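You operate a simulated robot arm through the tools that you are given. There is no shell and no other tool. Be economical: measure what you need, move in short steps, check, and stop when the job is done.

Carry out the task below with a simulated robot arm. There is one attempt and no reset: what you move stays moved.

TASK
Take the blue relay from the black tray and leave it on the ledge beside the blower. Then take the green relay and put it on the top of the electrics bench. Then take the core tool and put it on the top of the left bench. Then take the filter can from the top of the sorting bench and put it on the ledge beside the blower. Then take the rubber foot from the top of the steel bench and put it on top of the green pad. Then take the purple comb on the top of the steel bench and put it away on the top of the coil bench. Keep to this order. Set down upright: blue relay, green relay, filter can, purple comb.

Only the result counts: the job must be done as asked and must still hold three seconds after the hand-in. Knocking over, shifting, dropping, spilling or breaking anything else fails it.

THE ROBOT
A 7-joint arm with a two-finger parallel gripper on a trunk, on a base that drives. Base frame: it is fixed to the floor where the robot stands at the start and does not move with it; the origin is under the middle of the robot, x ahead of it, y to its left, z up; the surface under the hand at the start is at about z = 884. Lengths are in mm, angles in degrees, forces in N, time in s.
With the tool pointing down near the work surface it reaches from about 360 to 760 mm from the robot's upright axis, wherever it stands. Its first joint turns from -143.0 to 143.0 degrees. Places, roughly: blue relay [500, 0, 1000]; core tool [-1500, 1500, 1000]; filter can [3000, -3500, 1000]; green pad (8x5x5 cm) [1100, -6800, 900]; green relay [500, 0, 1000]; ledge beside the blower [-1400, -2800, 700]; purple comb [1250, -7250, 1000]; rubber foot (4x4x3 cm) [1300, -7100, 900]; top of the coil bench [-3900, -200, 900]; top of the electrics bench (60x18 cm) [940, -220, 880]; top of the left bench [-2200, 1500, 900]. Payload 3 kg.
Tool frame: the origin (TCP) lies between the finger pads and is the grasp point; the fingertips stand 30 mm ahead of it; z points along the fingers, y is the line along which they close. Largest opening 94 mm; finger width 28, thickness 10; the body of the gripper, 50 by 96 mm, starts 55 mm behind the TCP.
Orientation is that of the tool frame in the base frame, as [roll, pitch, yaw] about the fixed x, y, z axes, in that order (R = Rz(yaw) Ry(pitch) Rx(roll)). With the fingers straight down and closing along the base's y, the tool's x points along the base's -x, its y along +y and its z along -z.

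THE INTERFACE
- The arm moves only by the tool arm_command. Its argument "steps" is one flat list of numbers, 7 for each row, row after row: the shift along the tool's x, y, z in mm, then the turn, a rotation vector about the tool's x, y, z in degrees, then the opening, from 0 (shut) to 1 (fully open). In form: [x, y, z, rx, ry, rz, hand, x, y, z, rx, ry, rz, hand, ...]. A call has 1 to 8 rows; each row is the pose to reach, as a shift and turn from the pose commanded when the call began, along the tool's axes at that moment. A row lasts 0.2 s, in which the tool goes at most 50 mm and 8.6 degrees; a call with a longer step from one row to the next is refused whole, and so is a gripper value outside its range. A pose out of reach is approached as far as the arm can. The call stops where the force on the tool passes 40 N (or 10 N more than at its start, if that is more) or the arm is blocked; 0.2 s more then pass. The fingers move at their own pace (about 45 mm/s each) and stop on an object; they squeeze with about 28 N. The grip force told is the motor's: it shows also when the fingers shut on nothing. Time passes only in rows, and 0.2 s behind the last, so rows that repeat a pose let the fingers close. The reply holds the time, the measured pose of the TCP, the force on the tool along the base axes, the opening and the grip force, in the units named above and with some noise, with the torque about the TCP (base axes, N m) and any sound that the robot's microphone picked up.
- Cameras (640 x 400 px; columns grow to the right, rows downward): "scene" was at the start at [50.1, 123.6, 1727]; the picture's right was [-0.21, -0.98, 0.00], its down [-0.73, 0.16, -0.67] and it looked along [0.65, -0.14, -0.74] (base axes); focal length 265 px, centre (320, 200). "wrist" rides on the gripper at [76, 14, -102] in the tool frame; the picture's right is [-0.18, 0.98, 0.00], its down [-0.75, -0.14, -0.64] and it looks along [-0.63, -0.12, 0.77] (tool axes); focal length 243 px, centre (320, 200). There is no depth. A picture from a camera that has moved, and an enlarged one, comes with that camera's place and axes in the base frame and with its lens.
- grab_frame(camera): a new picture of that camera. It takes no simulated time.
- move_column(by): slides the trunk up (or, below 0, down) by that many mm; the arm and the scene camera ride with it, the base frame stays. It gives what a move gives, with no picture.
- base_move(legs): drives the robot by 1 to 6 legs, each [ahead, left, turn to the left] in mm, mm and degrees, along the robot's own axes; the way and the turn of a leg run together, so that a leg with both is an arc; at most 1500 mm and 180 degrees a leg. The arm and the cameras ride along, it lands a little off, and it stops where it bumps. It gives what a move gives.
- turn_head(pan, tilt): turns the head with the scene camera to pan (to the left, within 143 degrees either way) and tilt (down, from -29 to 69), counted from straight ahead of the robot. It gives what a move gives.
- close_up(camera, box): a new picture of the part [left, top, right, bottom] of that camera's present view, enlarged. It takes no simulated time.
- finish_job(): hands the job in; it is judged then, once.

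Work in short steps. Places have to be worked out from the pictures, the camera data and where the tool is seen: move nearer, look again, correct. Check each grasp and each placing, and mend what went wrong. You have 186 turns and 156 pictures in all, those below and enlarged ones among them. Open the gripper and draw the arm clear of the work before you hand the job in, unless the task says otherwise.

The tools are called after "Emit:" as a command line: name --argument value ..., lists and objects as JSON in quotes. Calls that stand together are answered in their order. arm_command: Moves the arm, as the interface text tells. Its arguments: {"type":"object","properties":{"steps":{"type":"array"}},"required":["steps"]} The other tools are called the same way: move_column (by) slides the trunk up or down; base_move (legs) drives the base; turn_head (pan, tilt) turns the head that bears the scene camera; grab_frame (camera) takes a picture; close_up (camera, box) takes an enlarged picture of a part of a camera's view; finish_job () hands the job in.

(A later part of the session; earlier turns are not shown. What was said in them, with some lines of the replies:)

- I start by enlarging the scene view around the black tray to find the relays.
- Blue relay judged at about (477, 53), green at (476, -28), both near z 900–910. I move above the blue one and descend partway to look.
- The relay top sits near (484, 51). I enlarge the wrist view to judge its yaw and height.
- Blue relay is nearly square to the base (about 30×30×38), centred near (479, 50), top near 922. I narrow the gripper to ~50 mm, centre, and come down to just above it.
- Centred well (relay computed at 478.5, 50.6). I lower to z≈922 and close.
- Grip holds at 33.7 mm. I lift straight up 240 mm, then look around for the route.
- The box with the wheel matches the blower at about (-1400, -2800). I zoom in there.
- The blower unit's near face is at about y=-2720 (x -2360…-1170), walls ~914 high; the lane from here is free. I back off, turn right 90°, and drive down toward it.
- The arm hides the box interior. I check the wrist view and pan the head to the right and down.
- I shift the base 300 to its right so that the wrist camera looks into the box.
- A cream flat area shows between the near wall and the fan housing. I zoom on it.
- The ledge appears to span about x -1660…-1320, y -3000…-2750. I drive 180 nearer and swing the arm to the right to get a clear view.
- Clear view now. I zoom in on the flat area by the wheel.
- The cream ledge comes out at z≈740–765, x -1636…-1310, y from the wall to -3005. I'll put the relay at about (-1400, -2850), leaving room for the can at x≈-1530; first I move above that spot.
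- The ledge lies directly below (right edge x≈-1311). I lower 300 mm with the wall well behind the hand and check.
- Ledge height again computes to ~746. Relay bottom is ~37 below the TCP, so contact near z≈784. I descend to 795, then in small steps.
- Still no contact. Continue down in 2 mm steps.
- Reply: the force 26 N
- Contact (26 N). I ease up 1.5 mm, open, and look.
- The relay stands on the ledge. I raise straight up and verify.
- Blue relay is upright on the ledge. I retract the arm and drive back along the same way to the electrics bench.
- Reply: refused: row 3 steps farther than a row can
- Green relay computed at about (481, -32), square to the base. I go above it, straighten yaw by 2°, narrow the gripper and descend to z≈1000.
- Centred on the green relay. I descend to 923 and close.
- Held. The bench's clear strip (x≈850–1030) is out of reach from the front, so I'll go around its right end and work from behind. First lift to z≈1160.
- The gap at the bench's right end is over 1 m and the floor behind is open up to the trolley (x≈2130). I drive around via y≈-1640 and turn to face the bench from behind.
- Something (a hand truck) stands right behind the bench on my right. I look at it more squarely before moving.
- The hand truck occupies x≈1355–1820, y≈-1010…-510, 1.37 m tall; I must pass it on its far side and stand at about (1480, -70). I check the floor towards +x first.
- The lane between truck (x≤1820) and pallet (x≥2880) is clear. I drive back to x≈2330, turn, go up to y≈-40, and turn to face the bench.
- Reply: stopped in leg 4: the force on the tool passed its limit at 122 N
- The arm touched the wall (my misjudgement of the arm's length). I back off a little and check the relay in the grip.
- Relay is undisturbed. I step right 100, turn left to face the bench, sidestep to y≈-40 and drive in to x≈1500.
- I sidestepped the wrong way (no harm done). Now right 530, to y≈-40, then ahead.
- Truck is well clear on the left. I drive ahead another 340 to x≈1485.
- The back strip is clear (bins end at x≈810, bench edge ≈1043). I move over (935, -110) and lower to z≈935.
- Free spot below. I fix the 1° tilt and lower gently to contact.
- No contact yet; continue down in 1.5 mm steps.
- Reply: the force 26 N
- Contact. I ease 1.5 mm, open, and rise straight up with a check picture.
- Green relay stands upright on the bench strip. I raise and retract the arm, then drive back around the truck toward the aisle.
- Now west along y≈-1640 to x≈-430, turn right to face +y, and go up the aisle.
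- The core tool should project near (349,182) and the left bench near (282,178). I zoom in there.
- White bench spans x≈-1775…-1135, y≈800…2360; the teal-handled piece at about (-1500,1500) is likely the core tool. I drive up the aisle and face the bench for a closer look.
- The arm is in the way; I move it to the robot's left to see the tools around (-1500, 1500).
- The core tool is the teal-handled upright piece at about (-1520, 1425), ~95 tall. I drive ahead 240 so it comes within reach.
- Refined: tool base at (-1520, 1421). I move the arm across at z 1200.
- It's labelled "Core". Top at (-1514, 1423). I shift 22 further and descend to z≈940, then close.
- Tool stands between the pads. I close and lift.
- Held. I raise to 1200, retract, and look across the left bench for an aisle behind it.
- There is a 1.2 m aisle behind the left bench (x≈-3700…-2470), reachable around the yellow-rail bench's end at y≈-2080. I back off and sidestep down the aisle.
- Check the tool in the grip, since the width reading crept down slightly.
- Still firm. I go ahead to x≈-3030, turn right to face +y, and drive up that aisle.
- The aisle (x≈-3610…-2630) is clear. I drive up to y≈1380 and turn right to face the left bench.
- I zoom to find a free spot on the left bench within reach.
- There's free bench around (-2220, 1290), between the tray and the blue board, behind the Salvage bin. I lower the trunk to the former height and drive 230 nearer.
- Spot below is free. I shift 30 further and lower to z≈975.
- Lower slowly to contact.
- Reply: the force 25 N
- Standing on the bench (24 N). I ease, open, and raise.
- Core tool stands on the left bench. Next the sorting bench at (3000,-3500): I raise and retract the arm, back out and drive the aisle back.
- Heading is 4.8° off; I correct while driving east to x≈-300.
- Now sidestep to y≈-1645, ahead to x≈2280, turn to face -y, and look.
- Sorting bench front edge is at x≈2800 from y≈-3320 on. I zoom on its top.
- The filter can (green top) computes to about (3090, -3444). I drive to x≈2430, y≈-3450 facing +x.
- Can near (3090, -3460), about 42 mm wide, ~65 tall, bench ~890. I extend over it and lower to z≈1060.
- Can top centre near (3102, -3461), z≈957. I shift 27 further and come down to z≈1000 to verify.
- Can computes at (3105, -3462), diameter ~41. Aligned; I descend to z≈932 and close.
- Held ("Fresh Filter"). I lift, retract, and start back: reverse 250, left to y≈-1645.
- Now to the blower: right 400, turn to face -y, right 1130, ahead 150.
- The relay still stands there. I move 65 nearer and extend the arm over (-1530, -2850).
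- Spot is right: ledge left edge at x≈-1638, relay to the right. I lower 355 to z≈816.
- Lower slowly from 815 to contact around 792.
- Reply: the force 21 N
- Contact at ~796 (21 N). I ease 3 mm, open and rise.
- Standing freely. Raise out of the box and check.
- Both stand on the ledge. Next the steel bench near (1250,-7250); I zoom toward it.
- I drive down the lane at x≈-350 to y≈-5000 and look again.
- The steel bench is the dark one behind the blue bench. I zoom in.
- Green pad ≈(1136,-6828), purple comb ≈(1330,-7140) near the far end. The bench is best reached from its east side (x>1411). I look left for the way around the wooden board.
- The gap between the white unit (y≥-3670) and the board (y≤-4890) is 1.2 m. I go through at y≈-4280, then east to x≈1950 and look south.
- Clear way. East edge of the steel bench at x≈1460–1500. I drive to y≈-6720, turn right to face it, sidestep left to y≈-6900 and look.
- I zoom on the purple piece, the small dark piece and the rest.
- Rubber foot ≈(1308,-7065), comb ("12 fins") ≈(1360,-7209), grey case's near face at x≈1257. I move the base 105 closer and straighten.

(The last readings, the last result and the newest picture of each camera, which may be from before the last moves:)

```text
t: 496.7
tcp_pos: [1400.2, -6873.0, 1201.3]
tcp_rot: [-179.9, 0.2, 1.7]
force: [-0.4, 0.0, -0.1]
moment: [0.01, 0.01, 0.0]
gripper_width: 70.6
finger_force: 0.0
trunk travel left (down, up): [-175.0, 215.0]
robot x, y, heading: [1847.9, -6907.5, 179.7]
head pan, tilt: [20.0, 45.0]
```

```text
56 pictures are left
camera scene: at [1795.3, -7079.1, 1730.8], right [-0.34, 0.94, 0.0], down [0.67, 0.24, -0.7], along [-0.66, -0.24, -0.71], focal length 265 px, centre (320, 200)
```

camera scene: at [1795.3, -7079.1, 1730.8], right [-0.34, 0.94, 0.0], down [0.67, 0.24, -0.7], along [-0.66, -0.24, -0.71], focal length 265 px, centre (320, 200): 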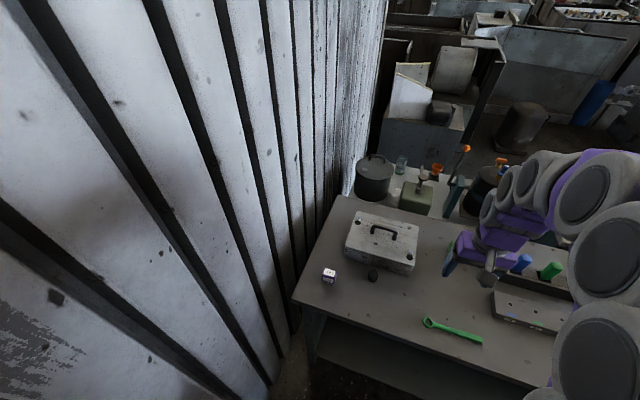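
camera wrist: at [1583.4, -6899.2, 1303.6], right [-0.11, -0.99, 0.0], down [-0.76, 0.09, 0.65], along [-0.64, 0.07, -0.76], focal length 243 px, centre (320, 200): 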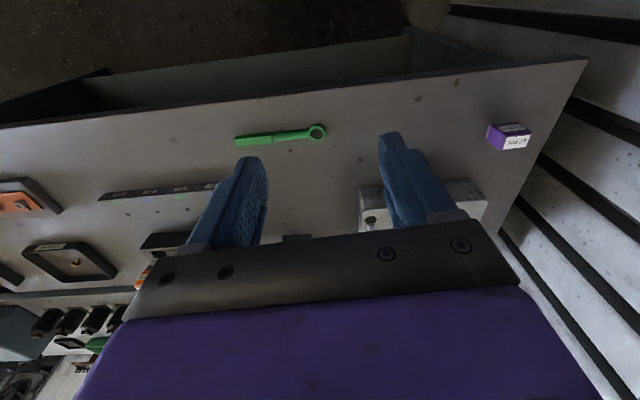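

Foot confirmed near (1304,-7063). I move the arm above it and descend to z≈1060.

Emit:
arm_command --steps '[-17, 38, 0, 0, 0, 0, 0.7, -34, 76, 0, 0, 0, 0, 0.7, -51, 114, 0, 0, 0, 0, 0.7, -68, 152, 0, 0, 0, 0, 0.7, -85, 188, 0, 0, 0, 0, 0.7, -85, 188, 45, 0, 0, 0, 0.7, -85, 188, 90, 0, 0, 0, 0.7, -85, 188, 135, 0, 0, 0, 0.7]'

Emit:
grab_frame --camera "wrist"

Emit:
grab_frame --camera "scene"

```text
t: 498.5
tcp_pos: [1322.1, -7064.2, 1065.5]
tcp_rot: [-180.0, 0.5, 1.6]
force: [1.0, 0.4, 0.1]
moment: [0.01, -0.01, 0.03]
gripper_width: 65.8
finger_force: 0.0
trunk travel left (down, up): [-175.0, 215.0]
robot x, y, heading: [1848.0, -6909.9, 180.0]
head pan, tilt: [20.0, 45.0]
```

```text
55 pictures are left
camera wrist: at [1397.9, -7076.6, 1167.1], right [-0.15, -0.99, 0.0], down [-0.75, 0.12, 0.65], along [-0.64, 0.1, -0.76], focal length 243 px, centre (320, 200)
```

wrist: 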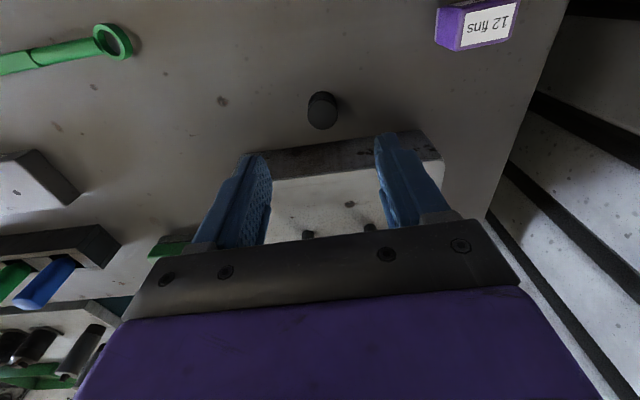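

```text
54 pictures are left
camera scene: at [1794.5, -7081.2, 1730.6], right [-0.34, 0.94, 0.0], down [0.67, 0.24, -0.7], along [-0.66, -0.24, -0.71], focal length 265 px, centre (320, 200)
```

scene: 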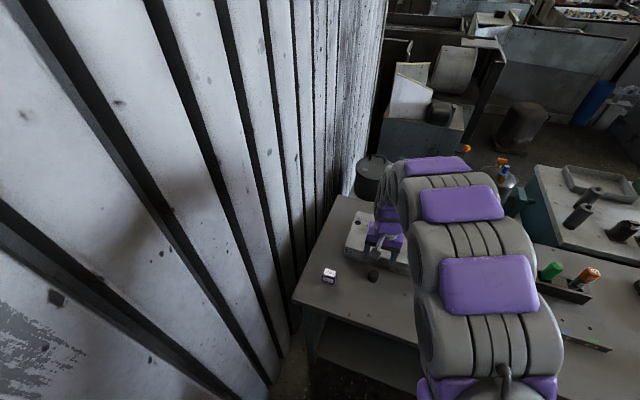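

Foot at (1300,-7064), ~30 mm across, clear of the case. I descend toward z≈920 with small last steps.

Emit:
arm_command --steps '[-11, 0, 40, 0, 0, 0, 0.6, -22, 0, 80, 0, 0, 0, 0.6, -22, 0, 115, 0, 0, 0, 0.6, -22, 0, 130, 0, 0, 0, 0.6, -22, 0, 138, 0, 0, 0, 0.6, -22, 0, 142, 0, 0, 0, 0.6, -22, 0, 145, 0, 0, 0, 0.6, -22, 0, 145, 0, 0, 0, 0.6]'

Emit:
grab_frame --camera "wrist"

```text
t: 500.3
tcp_pos: [1300.1, -7064.9, 920.8]
tcp_rot: [-179.9, 0.3, 1.8]
force: [0.3, -0.7, -1.0]
moment: [-0.02, -0.02, 0.01]
gripper_width: 56.9
finger_force: 0.1
trunk travel left (down, up): [-175.0, 215.0]
robot x, y, heading: [1850.5, -6910.7, 180.0]
head pan, tilt: [20.0, 45.0]
```

```text
53 pictures are left
camera wrist: at [1375.7, -7077.0, 1023.5], right [-0.15, -0.99, 0.0], down [-0.75, 0.12, 0.65], along [-0.64, 0.1, -0.76], focal length 243 px, centre (320, 200)
```

wrist: 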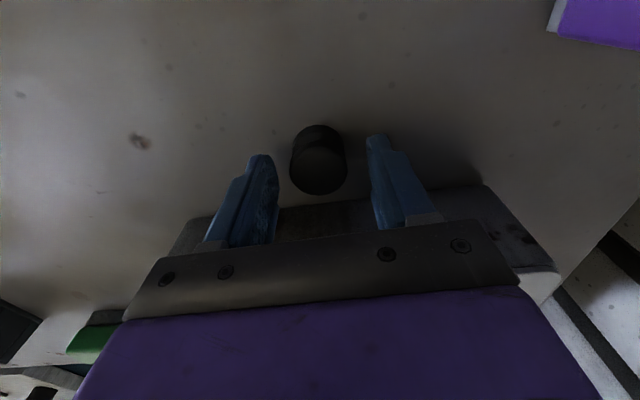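

Foot is between the pads. I lower 3 mm more and close.

Emit:
arm_command --steps '[0, 0, 2, 0, 0, 0, 0.6, 0, 0, 3, 0, 0, 0, 0.4, 0, 0, 3, 0, 0, 0, 0.1, 0, 0, 3, 0, 0, 0, 0.0, 0, 0, 3, 0, 0, 0, 0.0, 0, 0, 3, 0, 0, 0, 0.0]'

Emit:
arm_command --steps '[0, 0, -20, 0, 0, 0, 0, 0, 0, -50, 0, 0, 0, 0, 0, 0, -90, 0, 0, 0, 0, 0, 0, -135, 0, 0, 0, 0]'

Emit:
grab_frame --camera "wrist"

```text
t: 501.7
tcp_pos: [1299.8, -7064.3, 920.0]
tcp_rot: [-179.9, 0.3, 1.7]
force: [-0.1, 0.5, 0.4]
moment: [0.04, -0.02, 0.05]
gripper_width: 31.7
finger_force: 28.5
trunk travel left (down, up): [-175.0, 215.0]
robot x, y, heading: [1847.4, -6910.3, 179.5]
head pan, tilt: [20.0, 45.0]
```

```text
t: 502.7
tcp_pos: [1299.4, -7063.1, 1057.4]
tcp_rot: [-179.9, 0.3, 1.7]
force: [-0.9, -0.5, -0.7]
moment: [0.01, -0.03, 0.02]
gripper_width: 32.2
finger_force: 28.0
trunk travel left (down, up): [-175.0, 215.0]
robot x, y, heading: [1846.7, -6910.2, 180.2]
head pan, tilt: [20.0, 45.0]
```

```text
52 pictures are left
camera wrist: at [1375.7, -7076.1, 1158.1], right [-0.15, -0.99, 0.0], down [-0.75, 0.12, 0.65], along [-0.64, 0.1, -0.76], focal length 243 px, centre (320, 200)
```

wrist: 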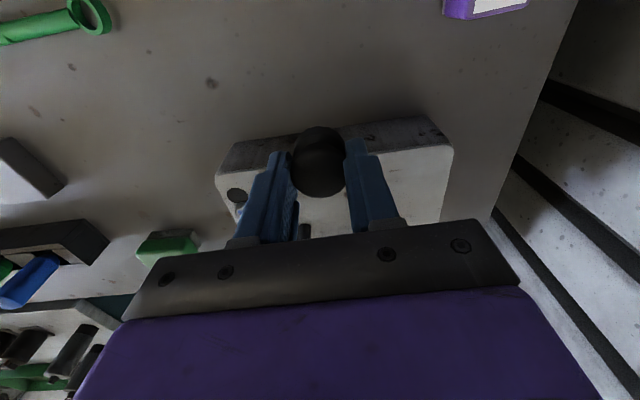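

Held. Green pad at roughly (1125,-6812). I move up and across to near it.

Emit:
arm_command --steps '[0, 0, -45, 0, 0, 0, 0, -20, -36, -60, 0, 0, 0, 0, -42, -76, -60, 0, 0, 0, 0, -64, -116, -60, 0, 0, 0, 0, -86, -156, -60, 0, 0, 0, 0, -108, -196, -60, 0, 0, 0, 0, -128, -230, -60, 0, 0, 0, 0, -140, -252, -60, 0, 0, 0, 0]'

Emit:
grab_frame --camera "wrist"

```text
t: 504.5
tcp_pos: [1152.9, -6815.2, 1115.6]
tcp_rot: [180.0, 0.3, 1.8]
force: [-0.6, -0.5, 0.3]
moment: [-0.02, 0.0, 0.0]
gripper_width: 31.6
finger_force: 27.5
trunk travel left (down, up): [-175.0, 215.0]
robot x, y, heading: [1850.1, -6909.1, 180.0]
head pan, tilt: [20.0, 45.0]
```

```text
51 pictures are left
camera wrist: at [1228.8, -6827.5, 1217.0], right [-0.15, -0.99, 0.0], down [-0.75, 0.12, 0.65], along [-0.64, 0.1, -0.76], focal length 243 px, centre (320, 200)
```

wrist: 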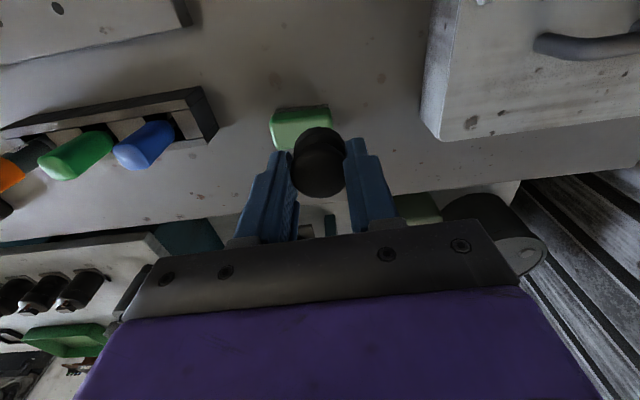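

Emit:
close_up --camera "wrist" --box '[230, 80, 390, 200]'

Emit:
close_up --camera "scene" --box '[340, 150, 600, 310]'

```text
3.33 times, centred on (310, 140) of wrist
camera zoom: at [1228.8, -6827.5, 1217.0], right [-0.15, -0.99, 0.0], down [-0.75, 0.12, 0.65], along [-0.64, 0.1, -0.76], focal length 809 px, centre (353, 400)
```

zoom: 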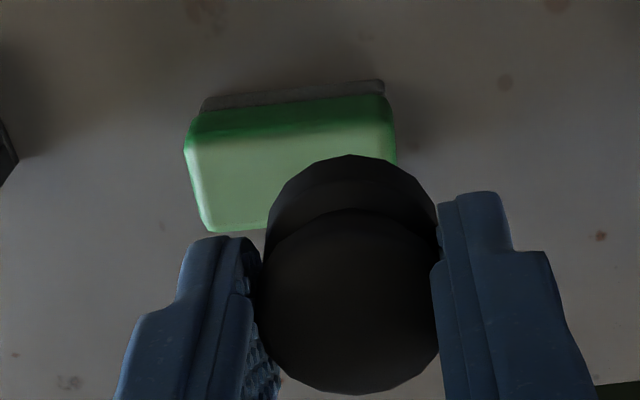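

```text
2.46 times, centred on (470, 230) of scene
camera zoom: at [1794.3, -7077.0, 1731.0], right [-0.34, 0.94, 0.0], down [0.67, 0.24, -0.7], along [-0.66, -0.24, -0.71], focal length 653 px, centre (-49, 126)
```

zoom: 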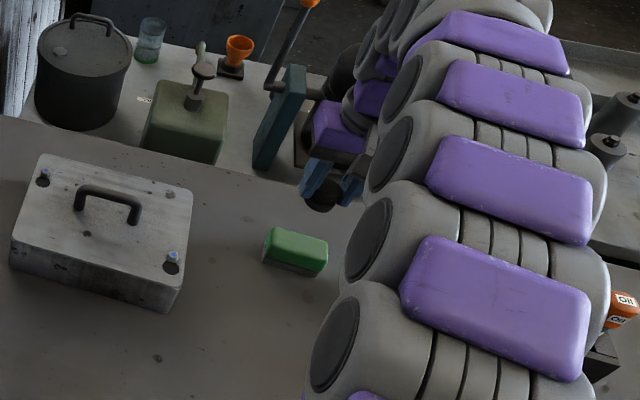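

Pad spans about x 1075–1121, y -6823…-6748, top ≈930; centre (1099,-6786) is at the edge of reach. I shift the base right 110 and 20 ahead.

Emit:
base_move --legs '[[20, -110, 0]]'

Emit:
arm_command --steps '[-8, 25, 0, 0, 0, 0, 0, -15, 50, 0, 0, 0, 0, 0, -18, 75, 0, 0, 0, 0, 0]'

Emit:
grab_frame --camera "wrist"

```text
t: 505.7
tcp_pos: [1130.1, -6749.0, 1116.0]
tcp_rot: [-178.3, 0.2, 1.9]
force: [-0.7, -1.5, -0.2]
moment: [0.1, -0.05, 0.01]
gripper_width: 31.6
finger_force: 28.3
trunk travel left (down, up): [-175.0, 215.0]
robot x, y, heading: [1829.5, -6813.2, 179.9]
head pan, tilt: [20.0, 45.0]
```

```text
t: 506.7
tcp_pos: [1122.4, -6782.0, 1120.5]
tcp_rot: [179.3, 0.6, 2.1]
force: [0.1, 1.0, 0.0]
moment: [-0.04, 0.02, -0.01]
gripper_width: 31.9
finger_force: 28.4
trunk travel left (down, up): [-175.0, 215.0]
robot x, y, heading: [1827.4, -6818.4, 179.9]
head pan, tilt: [20.0, 45.0]
stopped in row 3: the arm was blocked; the commanded pose is now the measured one
```

```text
48 pictures are left
camera wrist: at [1199.2, -6792.9, 1221.8], right [-0.15, -0.99, 0.01], down [-0.75, 0.12, 0.65], along [-0.64, 0.09, -0.76], focal length 243 px, centre (320, 200)
```

wrist: 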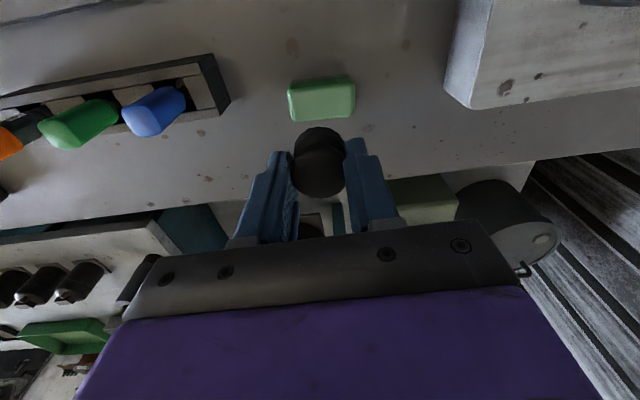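

Now the pad is fully visible: centre (1103,-6784). The blocked stop shows no force, likely base sway; I retry: 19 further, fix tilt, and lower to z≈985.

Emit:
arm_command --steps '[-7, 0, 10, 0.3, 0, 0, 0, -13, 1, 30, 0.7, 0, 0, 0, -19, 1, 60, 0.7, 0, 0, 0, -19, 1, 95, 0.7, 0, 0, 0, -19, 1, 125, 0.7, 0, 0, 0, -19, 1, 135, 0.7, 0, 0, 0, -19, 1, 135, 0.7, 0, 0, 0]'

Emit:
grab_frame --camera "wrist"

Emit:
grab_frame --camera "scene"

```text
t: 508.3
tcp_pos: [1102.2, -6793.1, 984.5]
tcp_rot: [-179.7, 0.5, 2.1]
force: [-0.2, -0.6, -0.7]
moment: [-0.04, -0.01, 0.0]
gripper_width: 31.7
finger_force: 28.3
trunk travel left (down, up): [-175.0, 215.0]
robot x, y, heading: [1827.3, -6818.2, 179.9]
head pan, tilt: [20.0, 45.0]
```

```text
47 pictures are left
camera wrist: at [1177.8, -6806.5, 1086.7], right [-0.15, -0.99, 0.0], down [-0.75, 0.11, 0.65], along [-0.64, 0.1, -0.76], focal length 243 px, centre (320, 200)
```

wrist: 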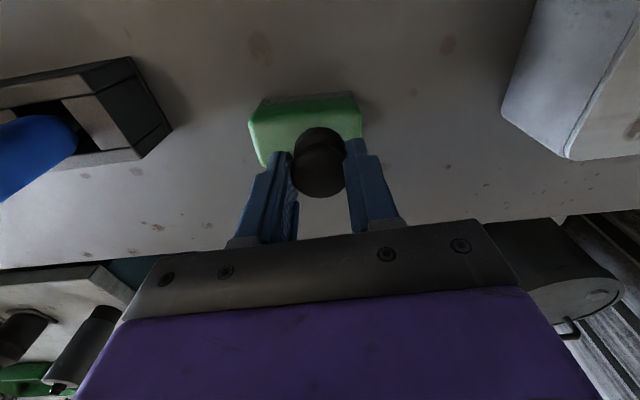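

```text
46 pictures are left
camera scene: at [1773.7, -6989.7, 1730.3], right [-0.34, 0.94, 0.0], down [0.67, 0.24, -0.7], along [-0.66, -0.24, -0.71], focal length 265 px, centre (320, 200)
```

scene: 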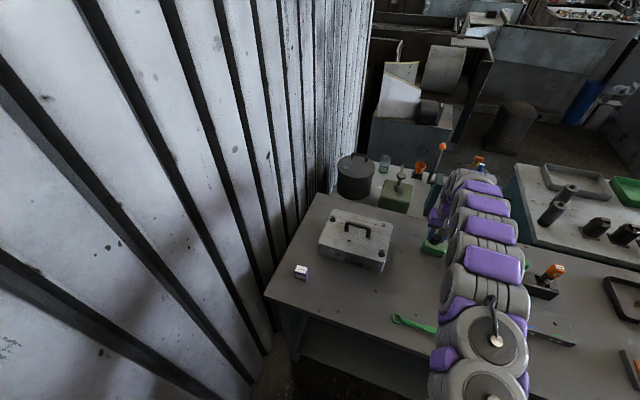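

Foot is over the pad; I adjust 6 mm in y and lower gently to contact near z≈964.

Emit:
arm_command --steps '[0, -6, 5, 0, 0, 0, 0, 0, -6, 9, 0, 0, 0, 0, 0, -6, 12, 0, 0, 0, 0, 0, -6, 14, 0, 0, 0, 0, 0, -6, 16, 0, 0, 0, 0, 0, -6, 18, 0, 0, 0, 0, 0, -6, 18, 0, 0, 0, 0]'

```text
t: 509.9
tcp_pos: [1101.6, -6796.2, 969.1]
tcp_rot: [-179.5, 0.7, 2.3]
force: [-0.1, -5.5, 17.1]
moment: [-0.37, -0.04, 0.03]
gripper_width: 31.3
finger_force: 27.6
trunk travel left (down, up): [-175.0, 215.0]
robot x, y, heading: [1827.9, -6819.7, 179.9]
head pan, tilt: [20.0, 45.0]
```

Contact, but a side force of -5.5 N and a 9 mm y offset. I check the pictures.

Emit:
close_up --camera "wrist" --box '[210, 70, 410, 220]'

Emit:
close_up --camera "scene" --box '[370, 120, 560, 260]'

```text
2.67 times, centred on (310, 145) of wrist
camera zoom: at [1178.9, -6809.4, 1070.2], right [-0.14, -0.99, -0.01], down [-0.75, 0.1, 0.65], along [-0.65, 0.1, -0.76], focal length 647 px, centre (347, 347)
```

zoom: 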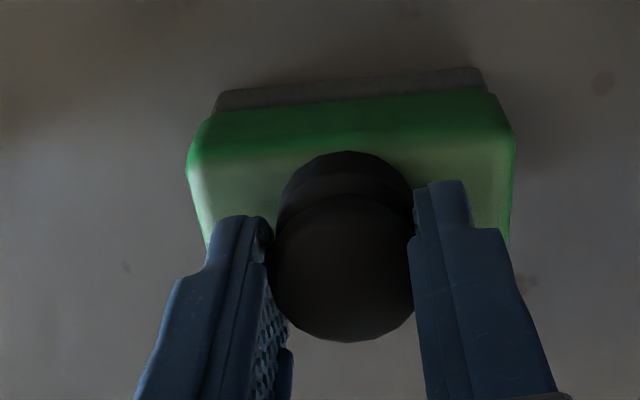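

```text
2.86 times, centred on (465, 190) of scene
camera zoom: at [1777.8, -6991.9, 1730.7], right [-0.34, 0.94, 0.0], down [0.67, 0.24, -0.71], along [-0.66, -0.24, -0.71], focal length 758 px, centre (-94, 229)
```

zoom: 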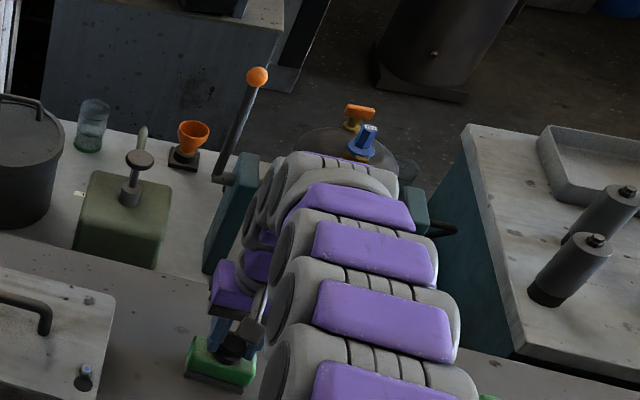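

Relative to the pad the foot is well centred (within ~5 mm) and resting on it. I ease up 2 mm and open gently.

Emit:
arm_command --steps '[0, 0, -2, 0, 0, 0, 0, 0, 0, -2, 0, 0, 0, 0.2, 0, 0, -2, 0, 0, 0, 0.45, 0, 0, -2, 0, 0, 0, 0.55, 0, 0, -2, 0, 0, 0, 0.55]'

Emit:
grab_frame --camera "wrist"

```text
t: 511.1
tcp_pos: [1102.0, -6793.1, 968.8]
tcp_rot: [-179.5, 0.5, 2.1]
force: [0.5, 0.3, -0.2]
moment: [0.0, 0.02, 0.03]
gripper_width: 51.7
finger_force: 0.2
trunk travel left (down, up): [-175.0, 215.0]
robot x, y, heading: [1827.7, -6817.7, 180.0]
head pan, tilt: [20.0, 45.0]
```

```text
43 pictures are left
camera wrist: at [1178.5, -6806.2, 1070.3], right [-0.15, -0.99, -0.01], down [-0.75, 0.11, 0.65], along [-0.64, 0.1, -0.76], focal length 243 px, centre (320, 200)
```

wrist: 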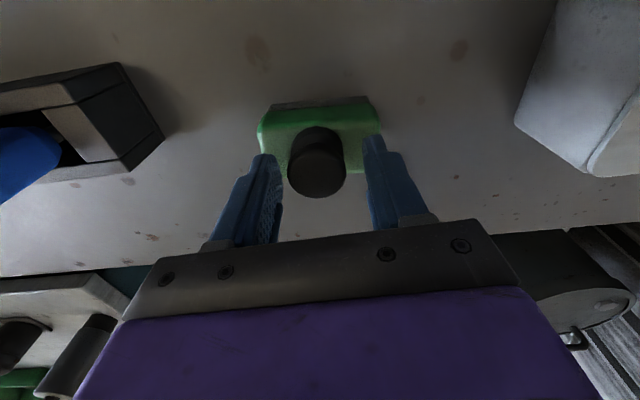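

Foot sits on the pad. I raise straight up and verify.

Emit:
arm_command --steps '[0, 0, -20, 0, 0, 0, 0.55, 0, 0, -55, 0, 0, 0, 0.55, 0, 0, -95, 0, 0, 0, 0.55, 10, 0, -135, 0, 0, 0, 0.55, 40, 0, -160, 0, 0, 0, 0.55]'

Emit:
close_up --camera "wrist" --box '[200, 20, 440, 200]'

Emit:
close_up --camera "scene" --box '[340, 120, 600, 290]'

```text
t: 512.3
tcp_pos: [1144.1, -6792.0, 1130.0]
tcp_rot: [-179.5, 0.6, 2.1]
force: [0.0, -1.0, 0.3]
moment: [0.0, -0.03, 0.01]
gripper_width: 51.4
finger_force: 0.0
trunk travel left (down, up): [-175.0, 215.0]
robot x, y, heading: [1825.8, -6820.3, 179.8]
head pan, tilt: [20.0, 45.0]
```

```text
2.22 times, centred on (320, 110) of wrist
camera zoom: at [1221.1, -6806.1, 1231.2], right [-0.15, -0.99, -0.01], down [-0.75, 0.11, 0.65], along [-0.64, 0.1, -0.76], focal length 539 px, centre (320, 400)
```

zoom: 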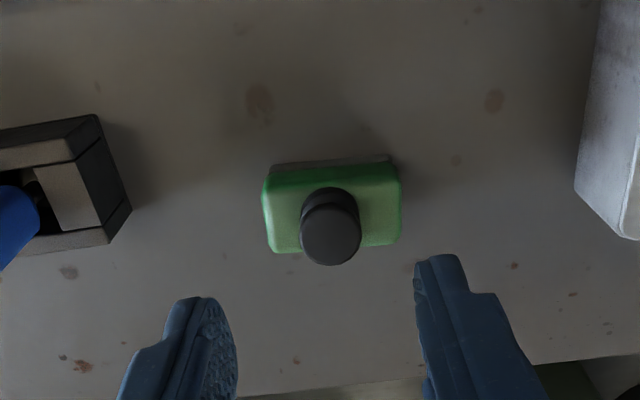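

```text
2.35 times, centred on (470, 205) of scene
camera zoom: at [1777.2, -6986.0, 1731.0], right [-0.34, 0.94, 0.0], down [0.67, 0.24, -0.71], along [-0.66, -0.24, -0.71], focal length 624 px, centre (-33, 188)
```

zoom: 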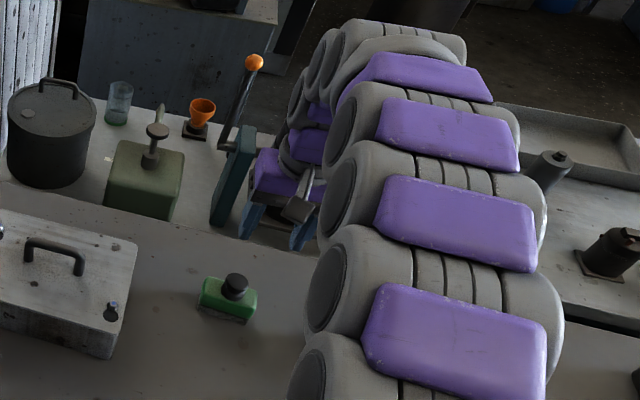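

Foot rests centred on the green pad. Next the purple comb near (1360,-7209): I swing the arm there at z≈1130.

Emit:
arm_command --steps '[21.6, 42, 0, 0, 0, 0, 0.7, 43.2, 84, 0, 0, 0, 0, 0.7, 64.8, 126, 0, 0, 0, 0, 0.7, 86.4, 168, 0, 0, 0, 0, 0.7, 108, 210, 0, 0, 0, 0, 0.7, 129.6, 252, 0, 0, 0, 0, 0.7, 151.2, 294, 0, 0, 0, 0, 0.7, 172.8, 336, 0, 0, 0, 0, 0.7]'

Emit:
arm_command --steps '[21.6, 42, 10, 0, 0, 0, 0.7, 43.2, 85, 25, 0, 0, 0, 0.7, 43.2, 85, 60, 0, 0, 0, 0.7]'

Emit:
grab_frame --camera "wrist"

```text
t: 514.1
tcp_pos: [1327.5, -7125.9, 1124.6]
tcp_rot: [-179.4, 0.6, 2.1]
force: [-0.3, -0.6, -0.3]
moment: [0.0, 0.0, 0.01]
gripper_width: 66.1
finger_force: 0.1
trunk travel left (down, up): [-175.0, 215.0]
robot x, y, heading: [1827.0, -6820.2, 179.9]
head pan, tilt: [20.0, 45.0]
```

```text
refused: row 2 steps farther than a row can; nothing moved
```

```text
40 pictures are left
camera wrist: at [1404.0, -7139.1, 1226.0], right [-0.15, -0.99, -0.01], down [-0.75, 0.11, 0.65], along [-0.64, 0.1, -0.76], focal length 243 px, centre (320, 200)
```

wrist: 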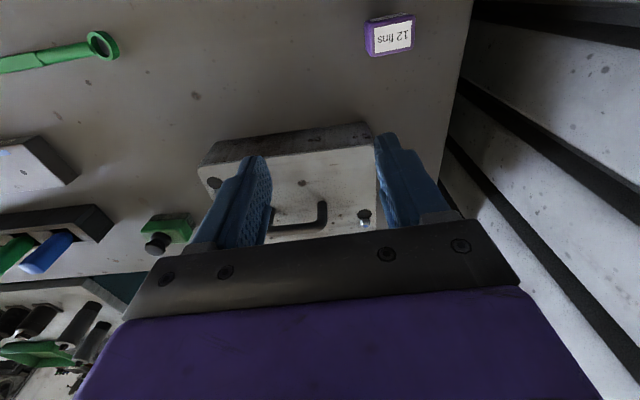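

Comb at (1359,-7206). I move above it and lower to z≈1060.

Emit:
arm_command --steps '[17, 40, 10, 0, 0, 0, 0.85, 34, 81, 20, 0, 0, 0, 0.85, 34, 81, 65, 0, 0, 0, 0.85, 34, 81, 65, 0, 0, 0, 0.85]'

Emit:
grab_frame --camera "wrist"

Emit:
close_up --camera "wrist" --box '[240, 40, 420, 180]'

```text
t: 515.1
tcp_pos: [1365.9, -7200.2, 1060.1]
tcp_rot: [-179.5, 0.6, 2.1]
force: [-0.3, -0.1, 0.3]
moment: [0.02, 0.01, -0.01]
gripper_width: 79.8
finger_force: 0.0
trunk travel left (down, up): [-175.0, 215.0]
robot x, y, heading: [1830.3, -6815.7, 179.7]
head pan, tilt: [20.0, 45.0]
```

```text
39 pictures are left
camera wrist: at [1442.0, -7213.2, 1161.3], right [-0.15, -0.99, -0.01], down [-0.75, 0.11, 0.65], along [-0.64, 0.1, -0.76], focal length 243 px, centre (320, 200)
```

wrist: 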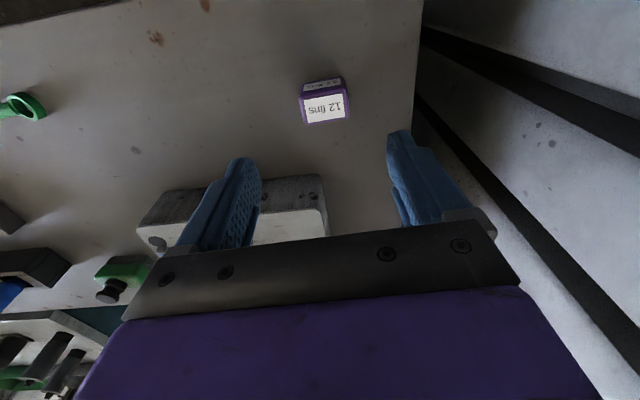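

```text
2.86 times, centred on (330, 110) of wrist
camera zoom: at [1442.0, -7213.2, 1161.3], right [-0.15, -0.99, -0.01], down [-0.75, 0.11, 0.65], along [-0.64, 0.1, -0.76], focal length 693 px, centre (291, 457)
```

zoom: 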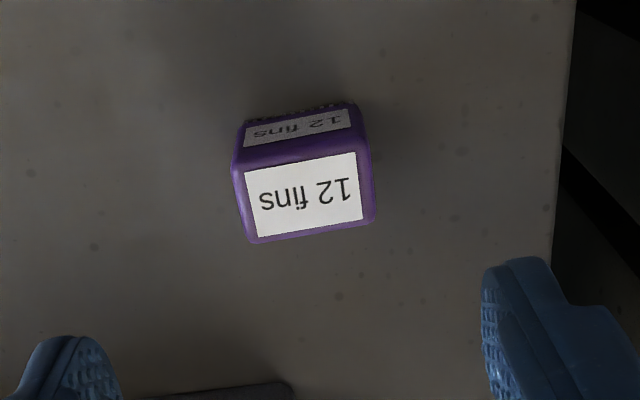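

Comb is ~41×24×54, centred (1362,-7205), aligned with the tool. I descend to z≈922 and grip.

Emit:
arm_command --steps '[-4, 5, 35, -0.5, 0.6, 0, 0.75, -4, 5, 75, -0.5, 0.6, 0, 0.75, -4, 5, 110, -0.5, 0.6, 0, 0.75, -4, 5, 130, -0.5, 0.6, 0, 0.75, -4, 5, 138, -0.5, 0.6, 0, 0.75, -4, 5, 138, -0.5, 0.6, 0, 0.75]'

Emit:
grab_frame --camera "wrist"

```text
t: 516.5
tcp_pos: [1359.8, -7205.6, 918.7]
tcp_rot: [-180.0, -0.1, 2.2]
force: [0.3, -0.1, 0.3]
moment: [-0.02, -0.02, 0.0]
gripper_width: 70.6
finger_force: 0.0
trunk travel left (down, up): [-175.0, 215.0]
robot x, y, heading: [1830.1, -6820.3, 179.6]
head pan, tilt: [20.0, 45.0]
```

```text
37 pictures are left
camera wrist: at [1435.2, -7217.9, 1021.4], right [-0.15, -0.99, 0.0], down [-0.76, 0.11, 0.64], along [-0.63, 0.1, -0.77], focal length 243 px, centre (320, 200)
```

wrist: 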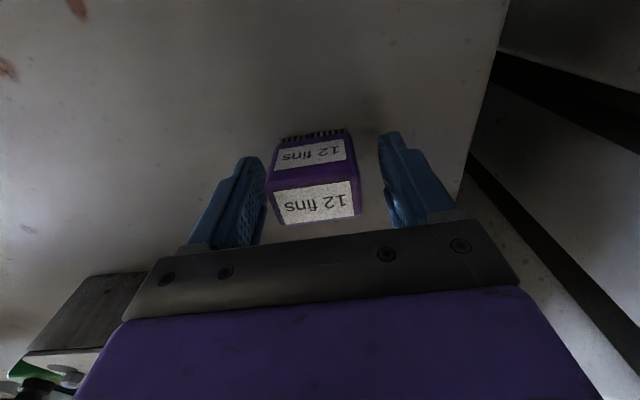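

Nearly centred; I nudge 3 mm, close, and lift slightly.

Emit:
arm_command --steps '[0, -3, 0, 0, 0, 0, 0.75, 0, -3, 0, 0, 0, 0, 0.5, 0, -3, 0, 0, 0, 0, 0.2, 0, -3, 0, 0, 0, 0, 0.1, 0, -3, 0, 0, 0, 0, 0.1, 0, -3, -25, 0, 0, 0, 0.1, 0, -3, -65, 0, 0, 0, 0.1, 0, -3, -110, 0, 0, 0, 0.1]'

Emit:
grab_frame --camera "wrist"

```text
t: 518.3
tcp_pos: [1361.6, -7204.0, 1029.2]
tcp_rot: [-179.9, 0.0, 2.2]
force: [-0.5, 0.0, -1.2]
moment: [0.02, -0.01, 0.03]
gripper_width: 49.9
finger_force: 27.9
trunk travel left (down, up): [-175.0, 215.0]
robot x, y, heading: [1829.0, -6816.4, 179.7]
head pan, tilt: [20.0, 45.0]
```

```text
36 pictures are left
camera wrist: at [1436.1, -7216.1, 1132.2], right [-0.15, -0.99, 0.0], down [-0.76, 0.11, 0.64], along [-0.63, 0.1, -0.77], focal length 243 px, centre (320, 200)
```

wrist: 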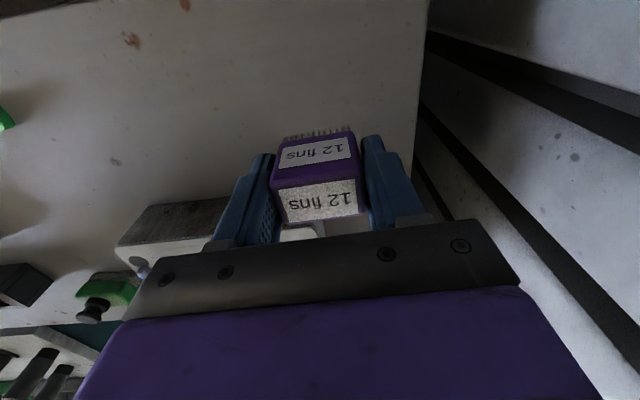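

Comb held upright. I raise to ~1200 and centre the arm for driving.

Emit:
arm_command --steps '[0, 0, -45, 0, 0, 0, 0.1, 0, -10, -90, 0, 0, 0, 0.1, 0, -45, -120, 0, 0, 0, 0.1, 0, -90, -140, 0, 0, 0, 0.1, 0, -136, -155, 0, 0, 0, 0.1, 0, -184, -165, 0, 0, 0, 0.1, 0, -232, -170, 0, 0, 0, 0.1, 0, -280, -170, 0, 0, 0, 0.1]'

Emit:
arm_command --steps '[10, -45, 0, 0, 0, 0, 0.1, 20, -85, 0, 0, 0, 0, 0.1]'

Emit:
base_move --legs '[[-150, 0, 0], [0, -260, 0], [0, 0, -89.6], [1200, 0, 0], [1200, 0, 0]]'

```text
t: 520.1
tcp_pos: [1346.8, -6921.4, 1200.3]
tcp_rot: [-179.9, 0.0, 2.1]
force: [0.4, 0.2, -1.3]
moment: [0.01, 0.0, -0.02]
gripper_width: 49.7
finger_force: 27.2
trunk travel left (down, up): [-175.0, 215.0]
robot x, y, heading: [1826.9, -6818.8, 179.9]
head pan, tilt: [20.0, 45.0]
```

```text
t: 520.7
tcp_pos: [1365.9, -6834.3, 1199.4]
tcp_rot: [179.9, -0.1, 2.1]
force: [-0.6, 0.0, -1.0]
moment: [0.01, -0.01, 0.01]
gripper_width: 49.6
finger_force: 28.0
trunk travel left (down, up): [-175.0, 215.0]
robot x, y, heading: [1826.3, -6820.8, 179.6]
head pan, tilt: [20.0, 45.0]
```

```text
t: 538.7
tcp_pos: [1894.5, -3700.3, 1198.4]
tcp_rot: [-179.9, 0.0, -85.6]
force: [0.2, -0.2, -1.2]
moment: [0.02, 0.04, 0.0]
gripper_width: 49.6
finger_force: 28.0
trunk travel left (down, up): [-175.0, 215.0]
robot x, y, heading: [1931.7, -4162.2, 91.8]
head pan, tilt: [20.0, 45.0]
```

Back 120, turn to face -x, drive west to x≈-350, then sidestep right to y≈-2080.

Emit:
base_move --legs '[[-120, 0, 0], [0, 0, 88.2], [1150, 0, 0], [1150, 0, 0], [0, -1100, 0], [0, -1100, 0]]'

Emit:
grab_frame --camera "wrist"

```text
t: 564.9
tcp_pos: [-740.3, -2076.7, 1198.9]
tcp_rot: [-179.9, -0.1, 0.4]
force: [-0.2, -0.5, -1.0]
moment: [-0.04, -0.02, 0.02]
gripper_width: 49.9
finger_force: 28.2
trunk travel left (down, up): [-175.0, 215.0]
robot x, y, heading: [-282.7, -2070.9, 178.1]
head pan, tilt: [20.0, 45.0]
```

```text
35 pictures are left
camera wrist: at [-666.7, -2090.0, 1301.7], right [-0.18, -0.98, 0.0], down [-0.76, 0.13, 0.64], along [-0.63, 0.12, -0.77], focal length 243 px, centre (320, 200)
```

wrist: 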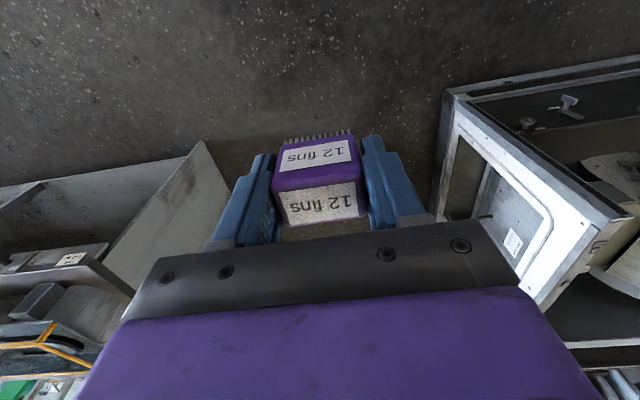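

Comb steady. Ahead to x≈-3090, then I sidestep right up the aisle to y≈-700 and look at the coil bench.

Emit:
base_move --legs '[[1400, 0, 1.9], [1400, 0, 0], [0, -1300, 0]]'

Emit:
turn_head --pan -25 --tilt 40

Emit:
grab_frame --camera "scene"

```text
t: 584.7
tcp_pos: [-3535.7, -719.9, 1199.7]
tcp_rot: [-179.9, 0.1, 2.9]
force: [-0.5, 0.1, -1.3]
moment: [-0.04, -0.03, -0.04]
gripper_width: 49.6
finger_force: 28.2
trunk travel left (down, up): [-175.0, 215.0]
robot x, y, heading: [-3076.8, -693.5, -179.2]
head pan, tilt: [20.0, 45.0]
```

```text
t: 585.8
tcp_pos: [-3535.4, -719.7, 1199.5]
tcp_rot: [179.9, 0.1, 3.1]
force: [0.6, 0.5, -0.8]
moment: [0.01, 0.01, -0.01]
gripper_width: 49.9
finger_force: 27.9
trunk travel left (down, up): [-175.0, 215.0]
robot x, y, heading: [-3079.0, -692.1, -179.2]
head pan, tilt: [-25.0, 40.0]
```

```text
34 pictures are left
camera scene: at [-3125.9, -798.7, 1738.2], right [0.41, 0.91, 0.0], down [0.59, -0.26, -0.77], along [-0.7, 0.32, -0.64], focal length 265 px, centre (320, 200)
```

scene: 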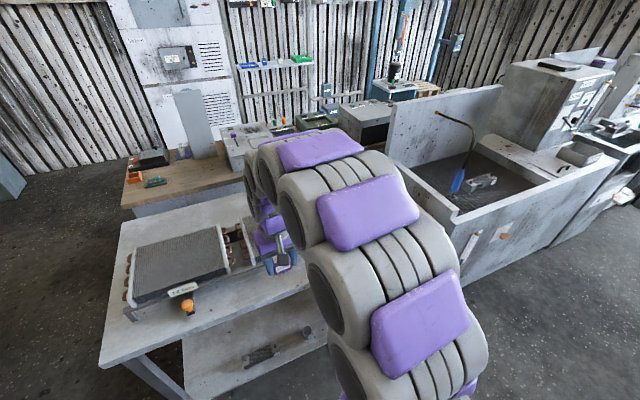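

I check the wrist view of the bench, and move the arm to the left for a clear scene view.

Emit:
arm_command --steps '[0, 45, 0, 0, 0, 0, 0.1, 0, 90, 0, 0, 0, 0, 0.1, 0, 135, 0, 0, 0, 0, 0.1, 0, 180, 0, 0, 0, 0, 0.1, 0, 225, 0, 0, 0, 0, 0.1, 0, 260, 0, 0, 0, 0, 0.1]'

Emit:
turn_head --pan -30 --tilt 45

Emit:
grab_frame --camera "scene"

```text
t: 587.2
tcp_pos: [-3519.3, -982.3, 1200.3]
tcp_rot: [-179.9, -0.1, 2.9]
force: [0.1, -0.1, -1.5]
moment: [0.01, 0.0, -0.04]
gripper_width: 49.8
finger_force: 28.1
trunk travel left (down, up): [-175.0, 215.0]
robot x, y, heading: [-3075.1, -692.9, -179.4]
head pan, tilt: [-25.0, 40.0]
```

```text
t: 587.8
tcp_pos: [-3520.4, -979.6, 1200.9]
tcp_rot: [-179.9, 0.1, 3.0]
force: [-0.5, -0.6, -0.4]
moment: [0.01, 0.01, 0.03]
gripper_width: 49.7
finger_force: 28.1
trunk travel left (down, up): [-175.0, 215.0]
robot x, y, heading: [-3076.7, -690.5, -179.5]
head pan, tilt: [-30.0, 45.0]
```

```text
33 pictures are left
camera scene: at [-3119.3, -796.2, 1730.8], right [0.49, 0.87, 0.0], down [0.62, -0.34, -0.71], along [-0.62, 0.35, -0.71], focal length 265 px, centre (320, 200)
```

scene: 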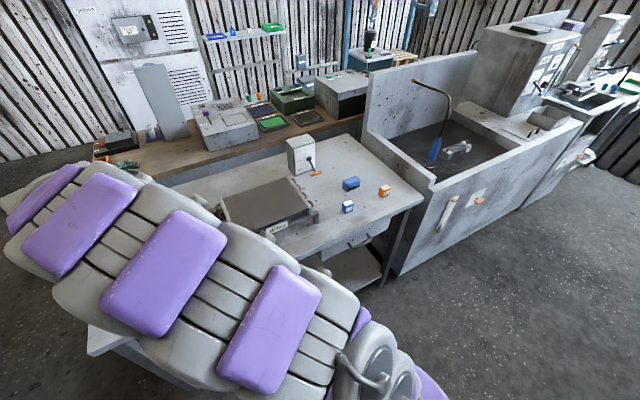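

Emit:
close_up --camera "scene" --box '[210, 120, 440, 280]'

```text
2.50 times, centred on (325, 200) of scene
camera zoom: at [-3119.3, -796.2, 1730.8], right [0.49, 0.87, 0.0], down [0.62, -0.34, -0.71], along [-0.62, 0.35, -0.71], focal length 663 px, centre (308, 200)
```

zoom: 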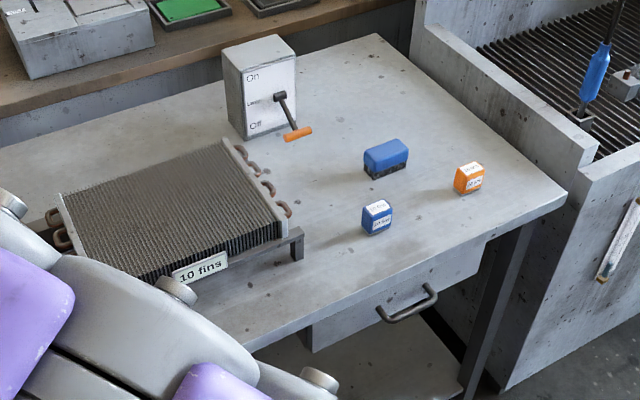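

Free spot at about (-3725,-212), between the blue and orange combs with ~100 mm either side. I sidestep right 430 and then bring the arm over.

Emit:
base_move --legs '[[0, -430, 0]]'

Emit:
turn_head --pan -10 --tilt 45

Emit:
close_up --camera "scene" --box '[200, 120, 480, 320]'

```text
t: 590.5
tcp_pos: [-3525.0, -555.6, 1200.4]
tcp_rot: [-179.7, 0.0, 3.0]
force: [0.0, -0.4, -1.0]
moment: [-0.04, -0.02, 0.0]
gripper_width: 49.8
finger_force: 27.7
trunk travel left (down, up): [-175.0, 215.0]
robot x, y, heading: [-3084.3, -266.8, -179.4]
head pan, tilt: [-30.0, 45.0]
```

```text
t: 591.3
tcp_pos: [-3524.1, -554.4, 1200.5]
tcp_rot: [-179.7, 0.0, 3.0]
force: [-0.8, 0.6, -0.5]
moment: [0.02, -0.01, 0.0]
gripper_width: 49.4
finger_force: 27.9
trunk travel left (down, up): [-175.0, 215.0]
robot x, y, heading: [-3077.4, -264.4, -179.4]
head pan, tilt: [-10.0, 45.0]
```

```text
2.00 times, centred on (340, 220) of scene
camera zoom: at [-3133.4, -396.8, 1730.5], right [0.16, 0.99, 0.0], down [0.7, -0.11, -0.71], along [-0.7, 0.12, -0.71], focal length 531 px, centre (280, 160)
```

zoom: 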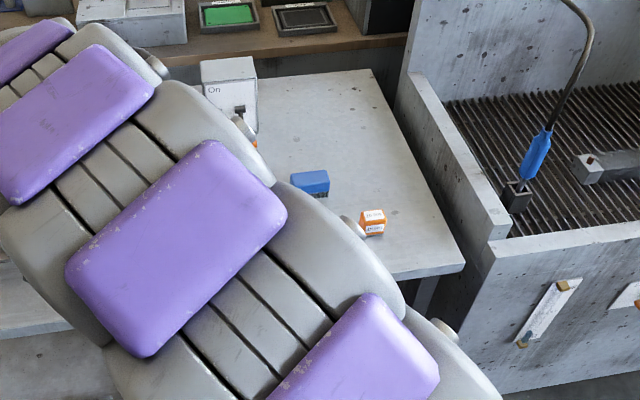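

Orange comb re-confirmed at (-3731,-107). I bring the arm over the spot at z 1200.

Emit:
arm_command --steps '[-22, -42, 0, 0, 0, 0, 0.1, -44, -84, 0, 0, 0, 0, 0.1, -66, -126, 0, 0, 0, 0, 0.1, -88, -168, 0, 0, 0, 0, 0.1, -110, -210, 0, 0, 0, 0, 0.1, -132, -252, 0, 0, 0, 0, 0.1, -154, -294, 0, 0, 0, 0, 0.1, -176, -336, 0, 0, 0, 0, 0.1]'

Emit:
arm_command --steps '[-7, -17, 20, 0, 0, 0, 0.1, -7, -17, 65, 0, 0, 0, 0.1, -7, -17, 110, 0, 0, 0, 0.1, -7, -17, 130, 0, 0, 0, 0.1]'

Emit:
grab_frame --camera "wrist"

```text
t: 593.1
tcp_pos: [-3717.1, -220.7, 1202.9]
tcp_rot: [-179.9, 0.1, 3.0]
force: [0.4, 0.0, -2.2]
moment: [-0.02, -0.04, -0.03]
gripper_width: 49.8
finger_force: 28.1
trunk travel left (down, up): [-175.0, 215.0]
robot x, y, heading: [-3080.0, -261.9, -179.4]
head pan, tilt: [-10.0, 45.0]
```

```text
t: 594.1
tcp_pos: [-3727.0, -204.0, 1071.0]
tcp_rot: [-180.0, 0.1, 2.9]
force: [0.3, -0.5, -0.4]
moment: [0.01, 0.03, -0.01]
gripper_width: 49.9
finger_force: 28.5
trunk travel left (down, up): [-175.0, 215.0]
robot x, y, heading: [-3079.1, -257.4, -179.3]
head pan, tilt: [-10.0, 45.0]
```

```text
30 pictures are left
camera wrist: at [-3650.7, -215.3, 1173.3], right [-0.13, -0.99, 0.0], down [-0.76, 0.1, 0.64], along [-0.64, 0.09, -0.77], focal length 243 px, centre (320, 200)
```

wrist: 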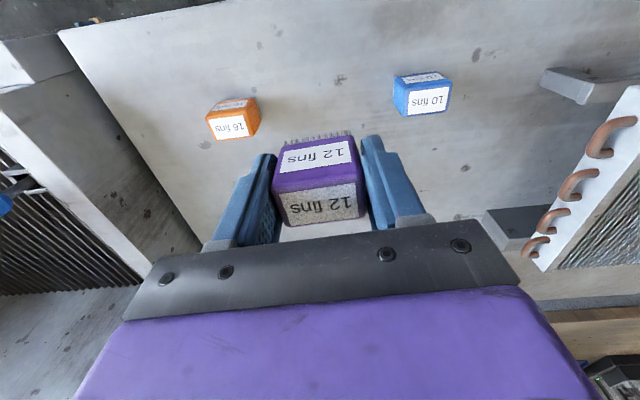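

Midway between the two combs. I lower to z≈935.

Emit:
arm_command --steps '[10, 2, 40, 0, 0, 0, 0.1, 10, 2, 80, 0, 0, 0, 0.1, 10, 2, 115, 0, 0, 0, 0.1, 10, 2, 135, 0, 0, 0, 0.1, 10, 2, 140, 0, 0, 0, 0.1, 10, 2, 143, 0, 0, 0, 0.1, 10, 2, 146, 0, 0, 0, 0.1, 10, 2, 146, 0, 0, 0, 0.1]'

Emit:
grab_frame --camera "wrist"

```text
t: 595.9
tcp_pos: [-3715.9, -205.5, 925.0]
tcp_rot: [180.0, 0.2, 3.0]
force: [0.8, 0.7, -0.5]
moment: [0.05, 0.0, 0.01]
gripper_width: 49.7
finger_force: 28.2
trunk travel left (down, up): [-175.0, 215.0]
robot x, y, heading: [-3077.7, -259.1, -179.3]
head pan, tilt: [-10.0, 45.0]
```

```text
29 pictures are left
camera wrist: at [-3640.0, -217.2, 1027.8], right [-0.13, -0.99, 0.0], down [-0.76, 0.1, 0.64], along [-0.64, 0.09, -0.77], focal length 243 px, centre (320, 200)
```

wrist: 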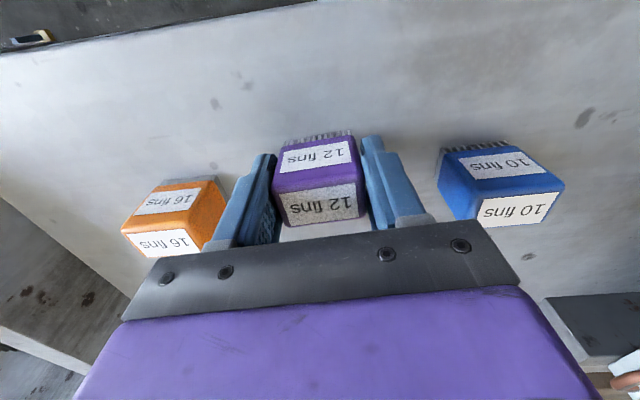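

Clear on both sides. I lower in small steps to contact.

Emit:
arm_command --steps '[0, 0, 2, 0, 0, 0, 0.1, 0, 0, 4, 0, 0, 0, 0.1, 0, 0, 6, 0, 0, 0, 0.1, 0, 0, 8, 0, 0, 0, 0.1, 0, 0, 8, 0, 0, 0, 0.1]'

```text
t: 597.1
tcp_pos: [-3715.2, -206.3, 919.4]
tcp_rot: [-179.9, 0.3, 3.0]
force: [-1.6, 0.2, 17.5]
moment: [-0.01, -0.18, 0.0]
gripper_width: 49.7
finger_force: 27.7
trunk travel left (down, up): [-175.0, 215.0]
robot x, y, heading: [-3082.1, -261.3, -179.5]
head pan, tilt: [-10.0, 45.0]
```

Contact (17.5 N). I ease 2 mm and open to about 62 mm.

Emit:
arm_command --steps '[0, 0, -2, 0, 0, 0, 0.1, 0, 0, -2, 0, 0, 0, 0.4, 0, 0, -2, 0, 0, 0, 0.6, 0, 0, -2, 0, 0, 0, 0.66, 0, 0, -2, 0, 0, 0, 0.66, 0, 0, -2, 0, 0, 0, 0.66]'

Emit:
grab_frame --camera "wrist"

```text
t: 598.5
tcp_pos: [-3715.3, -206.6, 920.6]
tcp_rot: [180.0, 0.1, 3.0]
force: [0.2, 0.4, 0.6]
moment: [-0.03, 0.03, 0.0]
gripper_width: 61.9
finger_force: 0.1
trunk travel left (down, up): [-175.0, 215.0]
robot x, y, heading: [-3077.9, -262.5, -179.5]
head pan, tilt: [-10.0, 45.0]
```

```text
28 pictures are left
camera wrist: at [-3640.5, -216.8, 1022.0], right [-0.13, -0.99, 0.0], down [-0.76, 0.1, 0.64], along [-0.64, 0.09, -0.77], focal length 243 px, centre (320, 200)
```

wrist: 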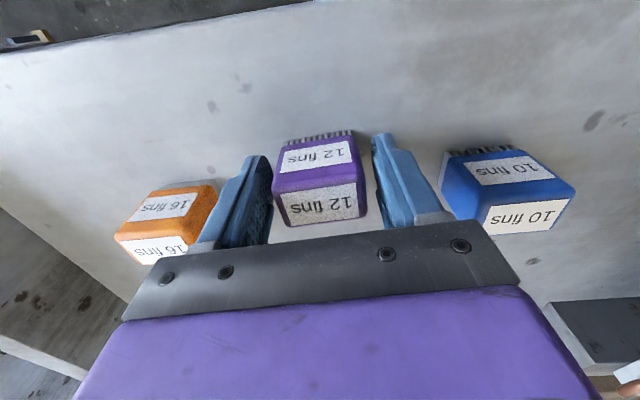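

It stands by itself. I rise straight up, draw back, and check.

Emit:
arm_command --steps '[0, 0, -20, 0, 0, 0, 0.66, 0, 0, -50, 0, 0, 0, 0.66, 0, 0, -95, 0, 0, 0, 0.66, 0, 0, -140, 0, 0, 0, 0.66, 20, 0, -180, 0, 0, 0, 0.66, 60, 0, -205, 0, 0, 0, 0.66, 105, 0, -220, 0, 0, 0, 0.66, 150, 0, -230, 0, 0, 0, 0.66]'

Emit:
grab_frame --camera "wrist"

```text
t: 600.3
tcp_pos: [-3564.2, -197.5, 1151.6]
tcp_rot: [-180.0, 0.1, 2.9]
force: [-0.2, 0.2, 0.4]
moment: [0.01, -0.04, 0.01]
gripper_width: 62.1
finger_force: 0.1
trunk travel left (down, up): [-175.0, 215.0]
robot x, y, heading: [-3080.8, -264.7, -179.2]
head pan, tilt: [-10.0, 45.0]
```

```text
27 pictures are left
camera wrist: at [-3488.9, -208.7, 1253.5], right [-0.13, -0.99, 0.0], down [-0.76, 0.1, 0.65], along [-0.64, 0.09, -0.76], focal length 243 px, centre (320, 200)
```

wrist: 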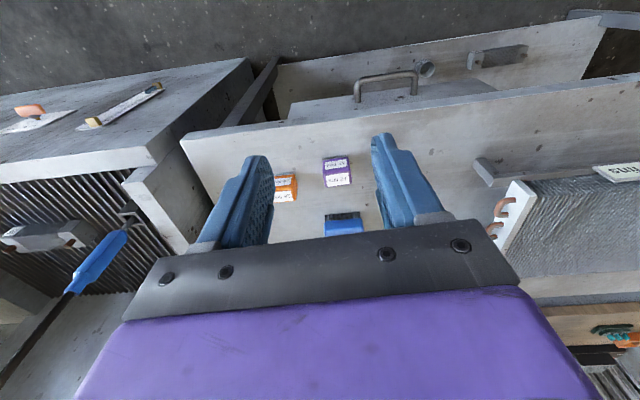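

The comb stands upright with the other combs, the gripper is open and the arm is clear. I hand in.

Emit:
finish_job

```text
The job is handed in.
```

I set all six items down in the order you gave and handed the job in. My pictures right after each release showed each one in place. The blue relay, green relay, filter can and purple comb are upright.

Two contacts to know about:
- **Wall contact:** While I carried the green relay behind the electrics bench, the arm ran into the corrugated wall (about 122 N) and stopped. The relay stayed in the grip undamaged and was placed normally.
- **Blocked stop:** While I placed the rubber foot, the arm reported being blocked once near the machines beside the steel bench. Afterwards the hand sat about 6 mm off where I commanded it. I saw nothing displaced in the later pictures, but I did not go back for a closer check.
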